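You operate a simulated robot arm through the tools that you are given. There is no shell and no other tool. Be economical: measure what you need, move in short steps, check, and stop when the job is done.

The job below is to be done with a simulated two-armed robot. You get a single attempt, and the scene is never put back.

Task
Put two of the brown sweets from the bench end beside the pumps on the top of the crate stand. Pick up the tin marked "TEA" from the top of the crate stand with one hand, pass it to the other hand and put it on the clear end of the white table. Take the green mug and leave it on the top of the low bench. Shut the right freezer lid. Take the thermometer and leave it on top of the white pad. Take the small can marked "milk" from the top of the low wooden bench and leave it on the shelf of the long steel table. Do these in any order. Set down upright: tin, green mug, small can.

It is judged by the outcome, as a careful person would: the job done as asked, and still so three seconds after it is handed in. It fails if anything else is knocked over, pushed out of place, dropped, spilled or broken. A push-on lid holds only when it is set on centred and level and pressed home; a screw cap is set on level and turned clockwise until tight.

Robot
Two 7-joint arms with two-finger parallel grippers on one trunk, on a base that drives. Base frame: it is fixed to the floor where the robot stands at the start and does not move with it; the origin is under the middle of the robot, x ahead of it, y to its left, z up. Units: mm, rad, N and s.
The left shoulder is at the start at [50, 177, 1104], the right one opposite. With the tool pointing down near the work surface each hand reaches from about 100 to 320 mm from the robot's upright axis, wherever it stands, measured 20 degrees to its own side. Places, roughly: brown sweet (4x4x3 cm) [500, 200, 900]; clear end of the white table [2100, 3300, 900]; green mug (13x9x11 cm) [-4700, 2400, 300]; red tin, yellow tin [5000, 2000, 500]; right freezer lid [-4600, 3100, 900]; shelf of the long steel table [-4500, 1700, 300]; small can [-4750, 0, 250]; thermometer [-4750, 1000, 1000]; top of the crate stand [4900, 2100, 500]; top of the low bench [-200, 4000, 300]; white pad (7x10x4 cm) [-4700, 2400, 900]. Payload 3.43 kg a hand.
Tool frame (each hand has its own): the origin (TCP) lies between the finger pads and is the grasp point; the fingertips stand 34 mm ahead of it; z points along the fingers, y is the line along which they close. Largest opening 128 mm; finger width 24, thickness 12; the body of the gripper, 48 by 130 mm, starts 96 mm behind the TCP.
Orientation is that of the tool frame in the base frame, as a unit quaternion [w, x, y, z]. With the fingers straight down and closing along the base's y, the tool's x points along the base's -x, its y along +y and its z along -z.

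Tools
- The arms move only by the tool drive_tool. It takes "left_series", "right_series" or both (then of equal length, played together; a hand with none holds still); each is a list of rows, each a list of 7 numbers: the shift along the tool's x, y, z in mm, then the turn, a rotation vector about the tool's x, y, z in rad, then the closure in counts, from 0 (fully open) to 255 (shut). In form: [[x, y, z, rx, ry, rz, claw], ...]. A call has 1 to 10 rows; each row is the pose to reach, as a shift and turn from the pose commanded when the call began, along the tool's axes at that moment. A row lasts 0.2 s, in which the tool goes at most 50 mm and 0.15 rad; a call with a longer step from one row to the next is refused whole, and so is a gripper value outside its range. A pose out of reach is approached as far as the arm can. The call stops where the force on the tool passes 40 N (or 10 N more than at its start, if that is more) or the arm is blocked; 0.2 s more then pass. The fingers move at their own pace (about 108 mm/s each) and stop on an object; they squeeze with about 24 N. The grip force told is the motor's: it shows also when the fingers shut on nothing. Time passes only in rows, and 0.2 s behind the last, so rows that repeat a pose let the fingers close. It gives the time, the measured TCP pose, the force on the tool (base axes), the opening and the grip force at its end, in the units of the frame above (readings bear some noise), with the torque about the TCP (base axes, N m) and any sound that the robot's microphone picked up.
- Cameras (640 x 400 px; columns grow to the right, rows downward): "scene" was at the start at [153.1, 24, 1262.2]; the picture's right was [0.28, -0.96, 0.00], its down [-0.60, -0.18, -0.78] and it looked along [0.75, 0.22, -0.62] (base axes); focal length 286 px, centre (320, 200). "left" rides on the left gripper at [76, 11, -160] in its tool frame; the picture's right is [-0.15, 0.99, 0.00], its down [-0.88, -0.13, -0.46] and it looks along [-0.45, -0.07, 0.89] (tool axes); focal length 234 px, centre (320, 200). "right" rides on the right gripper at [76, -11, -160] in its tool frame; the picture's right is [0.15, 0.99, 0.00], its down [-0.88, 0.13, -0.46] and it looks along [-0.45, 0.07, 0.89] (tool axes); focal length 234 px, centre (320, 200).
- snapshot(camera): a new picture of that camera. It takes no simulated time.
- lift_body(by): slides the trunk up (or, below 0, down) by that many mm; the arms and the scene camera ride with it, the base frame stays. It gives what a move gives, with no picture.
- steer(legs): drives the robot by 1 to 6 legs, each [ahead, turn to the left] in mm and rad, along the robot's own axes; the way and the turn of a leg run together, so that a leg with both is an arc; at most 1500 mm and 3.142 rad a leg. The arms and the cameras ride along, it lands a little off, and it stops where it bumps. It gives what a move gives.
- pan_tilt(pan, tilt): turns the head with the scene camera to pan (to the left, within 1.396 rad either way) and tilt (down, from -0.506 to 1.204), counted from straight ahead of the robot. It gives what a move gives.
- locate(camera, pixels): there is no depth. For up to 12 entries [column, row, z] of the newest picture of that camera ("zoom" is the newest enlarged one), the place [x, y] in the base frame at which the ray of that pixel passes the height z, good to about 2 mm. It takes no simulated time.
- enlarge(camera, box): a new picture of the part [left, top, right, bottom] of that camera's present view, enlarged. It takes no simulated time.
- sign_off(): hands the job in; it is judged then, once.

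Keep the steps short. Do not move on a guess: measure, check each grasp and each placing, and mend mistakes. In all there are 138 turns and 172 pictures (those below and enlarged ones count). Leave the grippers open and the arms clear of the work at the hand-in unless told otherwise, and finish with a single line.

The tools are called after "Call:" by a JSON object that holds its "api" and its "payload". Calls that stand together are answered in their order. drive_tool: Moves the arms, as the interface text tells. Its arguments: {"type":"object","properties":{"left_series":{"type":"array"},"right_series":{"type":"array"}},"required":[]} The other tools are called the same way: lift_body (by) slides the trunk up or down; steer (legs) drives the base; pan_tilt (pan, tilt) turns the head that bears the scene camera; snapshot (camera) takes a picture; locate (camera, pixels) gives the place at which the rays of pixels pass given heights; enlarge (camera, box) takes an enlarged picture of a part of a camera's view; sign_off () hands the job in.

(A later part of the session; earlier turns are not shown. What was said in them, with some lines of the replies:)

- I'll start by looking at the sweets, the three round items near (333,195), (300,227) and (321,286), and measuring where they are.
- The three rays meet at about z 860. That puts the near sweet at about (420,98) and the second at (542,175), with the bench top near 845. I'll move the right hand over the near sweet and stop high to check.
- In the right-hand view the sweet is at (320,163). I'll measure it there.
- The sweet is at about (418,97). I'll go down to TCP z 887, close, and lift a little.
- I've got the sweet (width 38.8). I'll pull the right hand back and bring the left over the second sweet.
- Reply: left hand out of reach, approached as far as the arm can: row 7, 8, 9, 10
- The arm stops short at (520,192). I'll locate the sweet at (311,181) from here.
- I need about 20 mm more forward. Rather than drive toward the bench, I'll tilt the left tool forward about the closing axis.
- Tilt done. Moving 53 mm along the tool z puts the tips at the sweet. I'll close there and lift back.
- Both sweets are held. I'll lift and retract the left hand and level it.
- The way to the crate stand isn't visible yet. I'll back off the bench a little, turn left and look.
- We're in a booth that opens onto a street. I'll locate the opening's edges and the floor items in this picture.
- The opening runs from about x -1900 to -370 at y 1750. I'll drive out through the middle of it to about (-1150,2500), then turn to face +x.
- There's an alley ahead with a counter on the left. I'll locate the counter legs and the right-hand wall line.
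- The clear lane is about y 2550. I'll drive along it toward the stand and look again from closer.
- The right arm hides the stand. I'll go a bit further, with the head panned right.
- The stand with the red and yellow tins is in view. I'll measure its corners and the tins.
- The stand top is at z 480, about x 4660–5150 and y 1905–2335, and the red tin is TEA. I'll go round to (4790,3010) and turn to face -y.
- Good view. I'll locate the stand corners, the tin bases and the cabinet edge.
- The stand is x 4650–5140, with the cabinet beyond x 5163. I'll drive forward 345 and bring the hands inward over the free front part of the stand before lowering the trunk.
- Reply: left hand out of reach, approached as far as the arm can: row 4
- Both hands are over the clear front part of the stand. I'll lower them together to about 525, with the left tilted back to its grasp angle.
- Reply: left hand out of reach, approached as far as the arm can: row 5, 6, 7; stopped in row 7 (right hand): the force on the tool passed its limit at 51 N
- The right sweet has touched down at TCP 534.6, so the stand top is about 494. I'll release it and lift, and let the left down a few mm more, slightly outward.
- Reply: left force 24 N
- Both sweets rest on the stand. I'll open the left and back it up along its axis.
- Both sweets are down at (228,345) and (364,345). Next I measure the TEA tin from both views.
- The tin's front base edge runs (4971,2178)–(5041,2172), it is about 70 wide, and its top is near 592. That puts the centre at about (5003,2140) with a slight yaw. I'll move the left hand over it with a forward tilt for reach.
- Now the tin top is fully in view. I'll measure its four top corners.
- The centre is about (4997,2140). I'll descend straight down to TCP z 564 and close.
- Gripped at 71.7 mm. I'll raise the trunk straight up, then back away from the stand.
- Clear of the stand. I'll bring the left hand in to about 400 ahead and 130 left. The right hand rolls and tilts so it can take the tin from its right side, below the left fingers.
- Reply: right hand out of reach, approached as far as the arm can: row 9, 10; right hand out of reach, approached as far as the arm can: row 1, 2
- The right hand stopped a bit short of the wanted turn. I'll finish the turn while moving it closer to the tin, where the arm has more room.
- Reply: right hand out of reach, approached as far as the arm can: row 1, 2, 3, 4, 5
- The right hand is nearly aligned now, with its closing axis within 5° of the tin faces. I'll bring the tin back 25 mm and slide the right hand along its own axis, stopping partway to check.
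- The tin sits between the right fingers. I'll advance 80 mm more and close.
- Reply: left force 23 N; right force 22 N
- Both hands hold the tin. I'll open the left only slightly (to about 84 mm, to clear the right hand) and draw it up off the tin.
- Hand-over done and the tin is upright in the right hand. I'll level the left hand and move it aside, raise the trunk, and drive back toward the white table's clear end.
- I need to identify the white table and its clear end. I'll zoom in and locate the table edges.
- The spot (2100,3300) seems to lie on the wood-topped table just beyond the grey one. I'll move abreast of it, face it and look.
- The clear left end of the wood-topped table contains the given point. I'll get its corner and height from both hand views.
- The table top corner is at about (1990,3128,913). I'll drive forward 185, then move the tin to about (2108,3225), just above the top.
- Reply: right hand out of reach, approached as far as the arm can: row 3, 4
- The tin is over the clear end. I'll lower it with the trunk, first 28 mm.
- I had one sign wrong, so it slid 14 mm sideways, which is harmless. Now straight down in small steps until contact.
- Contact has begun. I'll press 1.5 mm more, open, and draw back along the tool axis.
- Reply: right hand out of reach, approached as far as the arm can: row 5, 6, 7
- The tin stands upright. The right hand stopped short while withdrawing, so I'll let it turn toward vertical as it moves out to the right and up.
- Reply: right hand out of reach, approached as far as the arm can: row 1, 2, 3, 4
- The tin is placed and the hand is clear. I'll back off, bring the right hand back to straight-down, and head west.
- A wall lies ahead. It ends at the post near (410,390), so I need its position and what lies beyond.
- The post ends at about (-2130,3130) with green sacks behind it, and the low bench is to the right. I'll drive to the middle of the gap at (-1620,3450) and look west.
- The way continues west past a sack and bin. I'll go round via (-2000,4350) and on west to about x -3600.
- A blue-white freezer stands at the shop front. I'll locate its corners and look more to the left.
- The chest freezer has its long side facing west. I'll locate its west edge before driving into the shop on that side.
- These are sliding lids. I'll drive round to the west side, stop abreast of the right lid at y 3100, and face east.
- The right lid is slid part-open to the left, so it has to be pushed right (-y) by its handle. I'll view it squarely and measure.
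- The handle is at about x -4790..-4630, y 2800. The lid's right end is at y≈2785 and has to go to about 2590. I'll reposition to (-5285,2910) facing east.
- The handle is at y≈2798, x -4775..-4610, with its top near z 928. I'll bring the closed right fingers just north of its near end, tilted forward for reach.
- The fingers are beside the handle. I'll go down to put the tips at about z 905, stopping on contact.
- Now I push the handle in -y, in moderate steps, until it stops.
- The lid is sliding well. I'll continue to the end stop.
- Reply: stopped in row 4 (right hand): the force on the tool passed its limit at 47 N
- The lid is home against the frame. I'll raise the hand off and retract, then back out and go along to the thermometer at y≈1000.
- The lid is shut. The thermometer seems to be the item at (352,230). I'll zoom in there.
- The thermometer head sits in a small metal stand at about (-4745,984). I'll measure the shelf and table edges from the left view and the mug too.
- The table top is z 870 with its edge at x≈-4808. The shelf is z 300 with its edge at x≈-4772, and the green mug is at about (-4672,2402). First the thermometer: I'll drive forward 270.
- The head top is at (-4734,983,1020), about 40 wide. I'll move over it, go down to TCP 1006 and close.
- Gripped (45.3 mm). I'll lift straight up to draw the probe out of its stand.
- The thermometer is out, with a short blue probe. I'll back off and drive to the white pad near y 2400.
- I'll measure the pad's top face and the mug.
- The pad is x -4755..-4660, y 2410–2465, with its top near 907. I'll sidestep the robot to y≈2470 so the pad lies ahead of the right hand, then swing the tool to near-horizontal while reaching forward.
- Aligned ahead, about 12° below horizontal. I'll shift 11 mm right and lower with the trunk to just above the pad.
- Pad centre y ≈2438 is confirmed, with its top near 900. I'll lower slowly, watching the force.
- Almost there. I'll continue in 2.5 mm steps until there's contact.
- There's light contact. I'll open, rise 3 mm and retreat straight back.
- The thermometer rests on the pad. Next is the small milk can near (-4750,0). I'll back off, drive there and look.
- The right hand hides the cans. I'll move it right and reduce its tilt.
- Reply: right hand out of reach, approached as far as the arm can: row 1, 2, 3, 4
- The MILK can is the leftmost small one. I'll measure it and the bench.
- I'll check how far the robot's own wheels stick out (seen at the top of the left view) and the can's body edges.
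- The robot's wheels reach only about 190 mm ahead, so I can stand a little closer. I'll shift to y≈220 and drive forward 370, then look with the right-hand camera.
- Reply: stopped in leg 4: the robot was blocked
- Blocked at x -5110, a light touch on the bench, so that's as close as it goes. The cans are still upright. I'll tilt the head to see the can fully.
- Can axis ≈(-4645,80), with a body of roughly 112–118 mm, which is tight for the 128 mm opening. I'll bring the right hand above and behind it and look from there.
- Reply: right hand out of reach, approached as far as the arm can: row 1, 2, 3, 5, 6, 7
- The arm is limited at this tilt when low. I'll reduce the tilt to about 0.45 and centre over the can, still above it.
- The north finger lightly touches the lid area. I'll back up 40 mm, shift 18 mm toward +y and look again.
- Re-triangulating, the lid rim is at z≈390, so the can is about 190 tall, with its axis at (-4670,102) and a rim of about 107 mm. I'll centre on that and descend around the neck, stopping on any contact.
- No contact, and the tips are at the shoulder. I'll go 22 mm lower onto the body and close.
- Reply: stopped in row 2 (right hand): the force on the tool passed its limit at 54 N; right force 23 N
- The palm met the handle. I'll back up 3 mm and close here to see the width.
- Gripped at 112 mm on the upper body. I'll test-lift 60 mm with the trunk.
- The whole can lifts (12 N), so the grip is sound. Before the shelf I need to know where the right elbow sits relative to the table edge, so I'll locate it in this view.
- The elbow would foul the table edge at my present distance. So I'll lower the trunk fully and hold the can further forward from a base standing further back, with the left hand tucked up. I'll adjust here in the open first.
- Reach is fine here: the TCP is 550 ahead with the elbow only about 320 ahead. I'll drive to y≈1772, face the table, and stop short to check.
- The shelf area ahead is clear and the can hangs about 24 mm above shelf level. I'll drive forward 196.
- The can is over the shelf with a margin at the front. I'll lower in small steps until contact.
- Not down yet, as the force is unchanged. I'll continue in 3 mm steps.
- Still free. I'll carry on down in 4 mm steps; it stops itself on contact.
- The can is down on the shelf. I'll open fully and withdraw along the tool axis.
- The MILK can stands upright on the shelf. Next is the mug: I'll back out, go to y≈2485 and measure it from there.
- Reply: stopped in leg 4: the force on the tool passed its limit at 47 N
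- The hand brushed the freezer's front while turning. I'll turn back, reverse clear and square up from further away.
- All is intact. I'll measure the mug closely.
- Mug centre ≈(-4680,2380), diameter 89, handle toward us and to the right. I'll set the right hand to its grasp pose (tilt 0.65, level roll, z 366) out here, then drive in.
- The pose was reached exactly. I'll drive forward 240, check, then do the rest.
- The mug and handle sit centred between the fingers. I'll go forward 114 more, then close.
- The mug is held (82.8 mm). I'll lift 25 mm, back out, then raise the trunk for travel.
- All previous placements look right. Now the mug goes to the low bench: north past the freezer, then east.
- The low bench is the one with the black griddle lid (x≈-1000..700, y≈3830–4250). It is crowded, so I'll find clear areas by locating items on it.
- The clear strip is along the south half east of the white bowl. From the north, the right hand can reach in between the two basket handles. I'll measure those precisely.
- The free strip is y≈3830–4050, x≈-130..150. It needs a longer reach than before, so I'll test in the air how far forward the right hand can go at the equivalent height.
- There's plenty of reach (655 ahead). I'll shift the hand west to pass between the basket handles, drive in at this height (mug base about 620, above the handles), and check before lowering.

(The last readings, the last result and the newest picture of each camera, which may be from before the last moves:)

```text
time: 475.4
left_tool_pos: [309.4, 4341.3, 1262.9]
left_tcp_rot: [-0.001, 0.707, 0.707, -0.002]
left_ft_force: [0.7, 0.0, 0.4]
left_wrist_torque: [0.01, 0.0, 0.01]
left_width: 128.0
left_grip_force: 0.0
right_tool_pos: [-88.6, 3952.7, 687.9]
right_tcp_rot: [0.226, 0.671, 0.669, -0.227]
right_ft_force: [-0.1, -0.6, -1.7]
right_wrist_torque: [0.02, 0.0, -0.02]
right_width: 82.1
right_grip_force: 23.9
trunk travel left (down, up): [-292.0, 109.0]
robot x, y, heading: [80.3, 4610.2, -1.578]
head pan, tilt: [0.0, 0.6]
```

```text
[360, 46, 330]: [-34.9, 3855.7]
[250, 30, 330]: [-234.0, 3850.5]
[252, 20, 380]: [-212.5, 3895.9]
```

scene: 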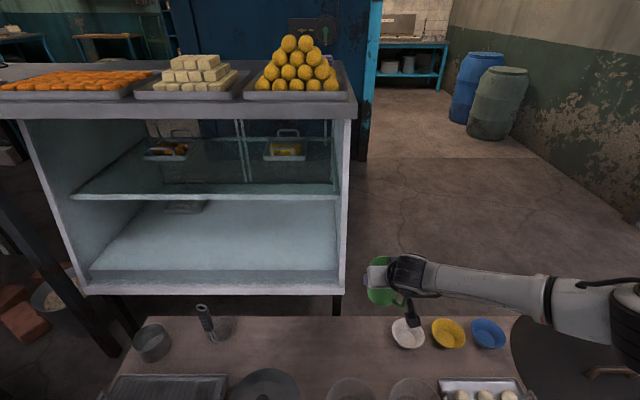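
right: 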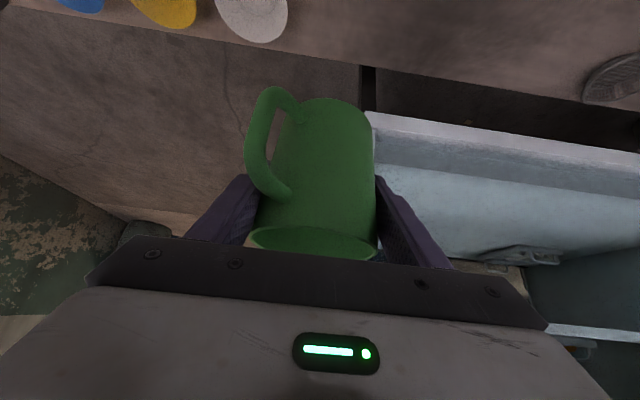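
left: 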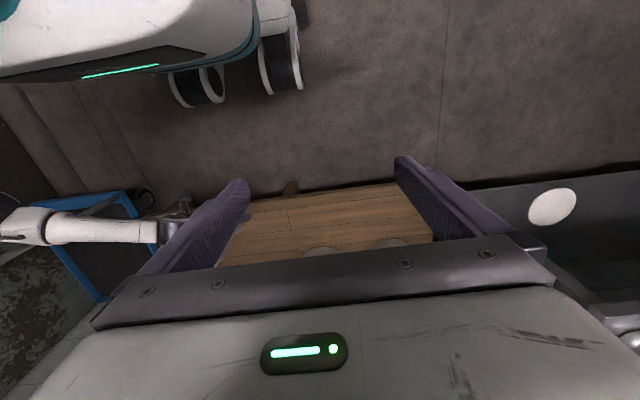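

The landing spot is clear: the bowl's east edge is at x -153, the bench edge at y≈3830 and the basket rims at y≥4073. I'll shift 10 mm east and lower 200, then check clearances.

Call:
{"api": "drive_tool", "payload": {"right_series": [[0, 10, 0, 0, 0, 0, 255], [0, 10, 0, 0, 0, 0, 255]]}}

Call:
{"api": "lift_body", "payload": {"by": -170}}

Call:
{"api": "pan_tilt", "payload": {"pan": -0.2, "tilt": 0.8}}

Call:
{"api": "snapshot", "payload": {"camera": "scene"}}

Call:
{"api": "snapshot", "payload": {"camera": "right"}}

```text
time: 476.0
left_tool_pos: [308.7, 4341.8, 1263.1]
left_tcp_rot: [0.001, 0.708, 0.707, -0.002]
left_ft_force: [-0.1, 0.5, 0.4]
left_wrist_torque: [0.02, 0.02, 0.0]
left_width: 127.9
left_grip_force: 0.0
right_tool_pos: [-78.6, 3952.8, 687.5]
right_tcp_rot: [0.226, 0.671, 0.669, -0.226]
right_ft_force: [0.8, -0.3, -0.5]
right_wrist_torque: [0.02, 0.03, -0.01]
right_width: 81.8
right_grip_force: 23.7
trunk travel left (down, up): [-292.0, 109.0]
robot x, y, heading: [86.3, 4609.6, -1.569]
head pan, tilt: [0.0, 0.6]
```

```text
time: 477.9
left_tool_pos: [308.4, 4342.7, 1093.3]
left_tcp_rot: [-0.001, 0.706, 0.708, -0.003]
left_ft_force: [0.4, -0.1, -0.4]
left_wrist_torque: [0.01, 0.02, 0.03]
left_width: 128.1
left_grip_force: 0.0
right_tool_pos: [-78.3, 3953.3, 518.0]
right_tcp_rot: [0.227, 0.671, 0.669, -0.226]
right_ft_force: [-0.4, 0.9, -0.3]
right_wrist_torque: [-0.01, 0.0, -0.04]
right_width: 82.1
right_grip_force: 23.8
trunk travel left (down, up): [-122.0, 279.0]
robot x, y, heading: [82.5, 4609.7, -1.571]
head pan, tilt: [0.0, 0.6]
```

```text
time: 478.6
left_tool_pos: [308.2, 4342.3, 1092.7]
left_tcp_rot: [0.0, 0.708, 0.707, -0.003]
left_ft_force: [-0.3, -0.7, -0.5]
left_wrist_torque: [0.0, 0.03, 0.01]
left_width: 128.1
left_grip_force: 0.0
right_tool_pos: [-77.9, 3952.1, 517.0]
right_tcp_rot: [0.226, 0.671, 0.669, -0.226]
right_ft_force: [-0.6, -0.4, -0.6]
right_wrist_torque: [-0.01, -0.05, 0.01]
right_width: 81.9
right_grip_force: 23.6
trunk travel left (down, up): [-122.0, 279.0]
robot x, y, heading: [77.5, 4608.8, -1.571]
head pan, tilt: [-0.201, 0.799]
```

```text
22 pictures are left
```

scene: 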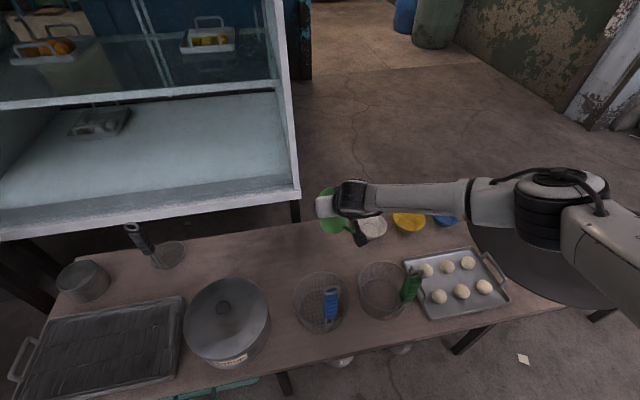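

```text
21 pictures are left
```

right: 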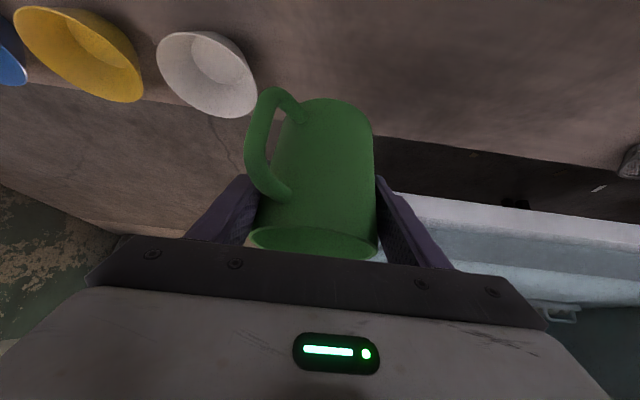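

Clear all round. I'll lower 98 mm more, then finish by feel.

Call:
{"api": "lift_body", "payload": {"by": -98}}

Call:
{"api": "snapshot", "payload": {"camera": "scene"}}

Call:
{"api": "snapshot", "payload": {"camera": "right"}}

```text
time: 479.9
left_tool_pos: [308.3, 4341.1, 993.8]
left_tcp_rot: [0.001, 0.707, 0.707, -0.002]
left_ft_force: [0.1, 0.0, 0.1]
left_wrist_torque: [-0.01, -0.01, -0.03]
left_width: 128.1
left_grip_force: 0.0
right_tool_pos: [-77.6, 3952.9, 419.6]
right_tcp_rot: [0.226, 0.671, 0.669, -0.226]
right_ft_force: [0.6, -0.3, 0.1]
right_wrist_torque: [0.03, 0.04, -0.01]
right_width: 81.6
right_grip_force: 24.6
trunk travel left (down, up): [-24.0, 377.0]
robot x, y, heading: [82.4, 4605.9, -1.569]
head pan, tilt: [-0.201, 0.799]
```

```text
20 pictures are left
```

scene: 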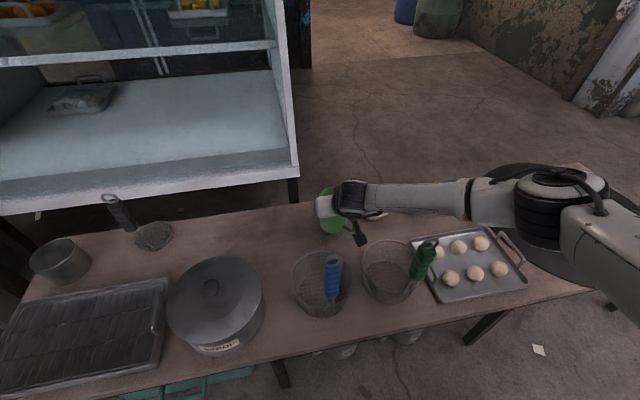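

```text
19 pictures are left
```

right: 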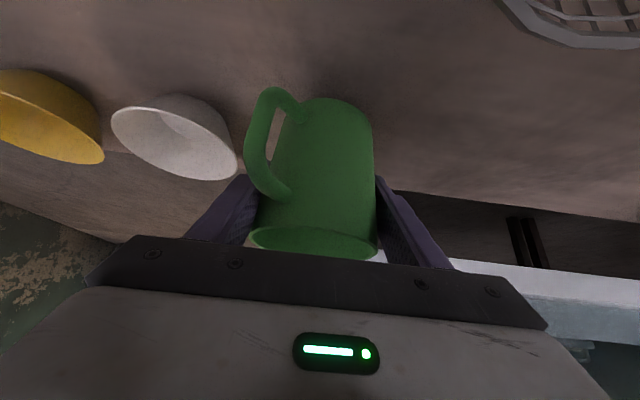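

Now down by feel in small steps.

Call:
{"api": "drive_tool", "payload": {"right_series": [[3, 0, 4, 0, 0, 0, 255], [6, 0, 8, 0, 0, 0, 255], [8.5, 0, 11.2, 0, 0, 0, 255], [11, 0, 14.3, 0, 0, 0, 255], [12.7, 0, 16.7, 0, 0, 0, 255], [14.5, 0, 19.1, 0, 0, 0, 255]]}}

```text
time: 481.4
left_tool_pos: [307.9, 4342.7, 994.9]
left_tcp_rot: [0.0, 0.707, 0.707, -0.003]
left_ft_force: [-0.1, -0.3, -0.4]
left_wrist_torque: [-0.01, -0.02, -0.02]
left_width: 128.2
left_grip_force: 0.0
right_tool_pos: [-78.6, 3952.5, 395.6]
right_tcp_rot: [0.226, 0.671, 0.669, -0.227]
right_ft_force: [-1.4, 0.5, -1.7]
right_wrist_torque: [-0.05, 0.0, 0.0]
right_width: 82.1
right_grip_force: 23.9
trunk travel left (down, up): [-24.0, 377.0]
robot x, y, heading: [80.2, 4609.1, -1.574]
head pan, tilt: [-0.201, 0.799]
```

Call:
{"api": "drive_tool", "payload": {"right_series": [[1.8, 0, 2.4, 0, 0, 0, 255], [3.6, 0, 4.8, 0, 0, 0, 255], [5.4, 0, 7.2, 0, 0, 0, 255], [7.3, 0, 9.6, 0, 0, 0, 255], [9.1, 0, 12, 0, 0, 0, 255], [10.9, 0, 14.3, 0, 0, 0, 255], [12.7, 0, 16.7, 0, 0, 0, 255], [14.5, 0, 19.1, 0, 0, 0, 255]]}}

Call:
{"api": "enlarge", "payload": {"camera": "scene", "box": [270, 150, 450, 290]}}

```text
time: 483.1
left_tool_pos: [308.2, 4343.6, 995.9]
left_tcp_rot: [0.0, 0.707, 0.707, -0.004]
left_ft_force: [0.5, 0.7, 0.7]
left_wrist_torque: [-0.02, 0.03, -0.03]
left_width: 127.9
left_grip_force: 0.0
right_tool_pos: [-77.4, 3950.7, 373.3]
right_tcp_rot: [0.228, 0.67, 0.669, -0.228]
right_ft_force: [5.6, 1.2, 17.6]
right_wrist_torque: [-0.09, 0.14, -0.07]
right_width: 80.3
right_grip_force: 24.0
trunk travel left (down, up): [-24.0, 377.0]
robot x, y, heading: [81.5, 4612.4, -1.57]
head pan, tilt: [-0.201, 0.799]
```

```text
2.86 times, centred on (360, 220) of scene
```

zoom: 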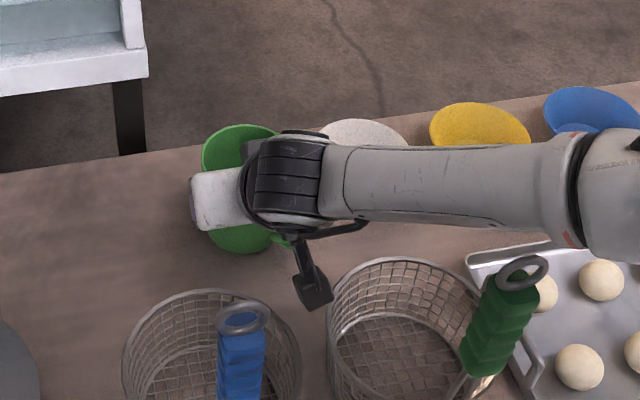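

The mug is down on the bench (17 N). I'll open just enough, then lift straight up with the trunk.

Call:
{"api": "drive_tool", "payload": {"right_series": [[-0.6, 0, -0.8, 0, 0, 0, 255], [-0.6, 0, -0.8, 0, 0, 0, 150], [-0.6, 0, -0.8, 0, 0, 0, 64], [-0.6, 0, -0.8, 0, 0, 0, 64]]}}

Call:
{"api": "lift_body", "payload": {"by": 230}}

Call:
{"api": "snapshot", "payload": {"camera": "scene"}}

Call:
{"api": "snapshot", "payload": {"camera": "right"}}

```text
time: 484.1
left_tool_pos: [308.6, 4342.9, 994.1]
left_tcp_rot: [0.0, 0.707, 0.707, -0.002]
left_ft_force: [0.0, -0.2, 0.1]
left_wrist_torque: [-0.01, -0.03, -0.01]
left_width: 127.8
left_grip_force: 0.1
right_tool_pos: [-79.3, 3952.7, 371.8]
right_tcp_rot: [0.224, 0.672, 0.668, -0.227]
right_ft_force: [-0.6, -0.2, 0.3]
right_wrist_torque: [0.01, -0.02, -0.01]
right_width: 95.9
right_grip_force: 0.1
trunk travel left (down, up): [-24.0, 377.0]
robot x, y, heading: [84.2, 4611.6, -1.569]
head pan, tilt: [-0.201, 0.799]
```

```text
time: 486.6
left_tool_pos: [309.6, 4342.1, 1224.9]
left_tcp_rot: [0.0, 0.707, 0.707, -0.003]
left_ft_force: [0.0, 0.8, -0.7]
left_wrist_torque: [-0.02, 0.0, -0.02]
left_width: 127.9
left_grip_force: 0.0
right_tool_pos: [-77.9, 3952.8, 603.3]
right_tcp_rot: [0.225, 0.671, 0.669, -0.227]
right_ft_force: [-0.4, -0.7, 0.7]
right_wrist_torque: [0.02, 0.02, 0.01]
right_width: 95.9
right_grip_force: 0.1
trunk travel left (down, up): [-254.0, 147.0]
robot x, y, heading: [82.8, 4611.8, -1.571]
head pan, tilt: [-0.201, 0.799]
```

```text
17 pictures are left
```

scene: 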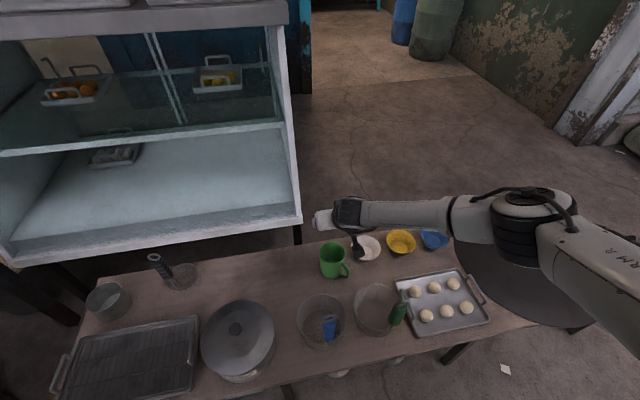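

```text
16 pictures are left
```

right: 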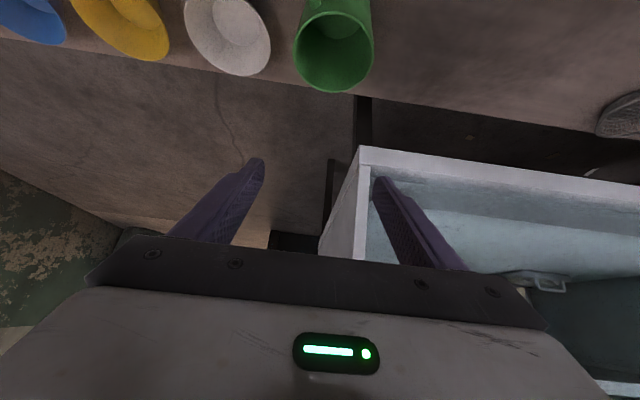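

The mug stands upright and nothing else moved. I'll lift further, back away, open the gripper fully and check once more.

Call:
{"api": "lift_body", "payload": {"by": 120}}

Call:
{"api": "steer", "payload": {"legs": [[-450, 0]]}}

Call:
{"api": "drive_tool", "payload": {"right_series": [[0, 0, 0, 0, 0, 0, 0], [0, 0, 0, 0, 0, 0, 0]]}}

Call:
{"api": "snapshot", "payload": {"camera": "scene"}}

```text
time: 488.1
left_tool_pos: [309.2, 4341.3, 1345.0]
left_tcp_rot: [0.0, 0.707, 0.707, -0.002]
left_ft_force: [-0.7, 0.6, 0.6]
left_wrist_torque: [-0.03, -0.01, 0.02]
left_width: 127.8
left_grip_force: 0.0
right_tool_pos: [-78.8, 3951.8, 722.2]
right_tcp_rot: [0.224, 0.671, 0.669, -0.227]
right_ft_force: [-0.1, 0.0, 0.0]
right_wrist_torque: [0.0, 0.0, -0.01]
right_width: 96.0
right_grip_force: 0.1
trunk travel left (down, up): [-374.0, 27.0]
robot x, y, heading: [83.8, 4611.2, -1.573]
head pan, tilt: [-0.201, 0.799]
```

```text
time: 490.8
left_tool_pos: [307.4, 4787.2, 1345.2]
left_tcp_rot: [0.0, 0.707, 0.708, -0.003]
left_ft_force: [-0.4, 0.3, 0.5]
left_wrist_torque: [-0.04, -0.01, 0.05]
left_width: 127.7
left_grip_force: 0.0
right_tool_pos: [-76.6, 4394.8, 723.3]
right_tcp_rot: [0.226, 0.67, 0.67, -0.227]
right_ft_force: [-0.7, -0.7, 0.0]
right_wrist_torque: [0.01, 0.0, 0.01]
right_width: 96.0
right_grip_force: 0.0
trunk travel left (down, up): [-374.0, 27.0]
robot x, y, heading: [80.3, 5057.2, -1.57]
head pan, tilt: [-0.201, 0.799]
```

```text
time: 491.4
left_tool_pos: [307.8, 4785.5, 1345.2]
left_tcp_rot: [0.0, 0.707, 0.707, -0.003]
left_ft_force: [0.3, 0.2, -0.8]
left_wrist_torque: [0.01, 0.01, 0.03]
left_width: 128.3
left_grip_force: 0.0
right_tool_pos: [-77.6, 4395.2, 723.0]
right_tcp_rot: [0.226, 0.67, 0.67, -0.226]
right_ft_force: [-0.4, -0.7, -1.3]
right_wrist_torque: [-0.02, 0.01, -0.03]
right_width: 128.0
right_grip_force: 0.1
trunk travel left (down, up): [-374.0, 27.0]
robot x, y, heading: [78.6, 5055.6, -1.566]
head pan, tilt: [-0.201, 0.799]
```

```text
15 pictures are left
```

scene: 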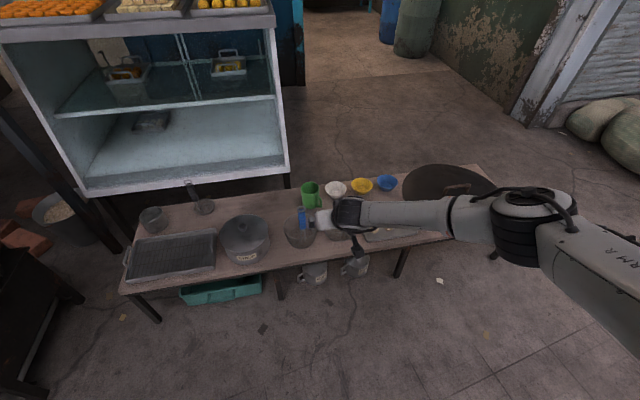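

All six parts are done, and the arms are clear with both grippers open. I'll hand in.

Call:
{"api": "sign_off", "payload": {}}

```text
The job is handed in.
```

All six tasks are done and handed in: two sweets on the crate stand, TEA tin on the white table, mug on the low bench, right freezer lid shut, thermometer on the pad, and milk can on the shelf. The right hand brushed the freezer front once and the base lightly touched the wooden bench; I saw nothing moved.
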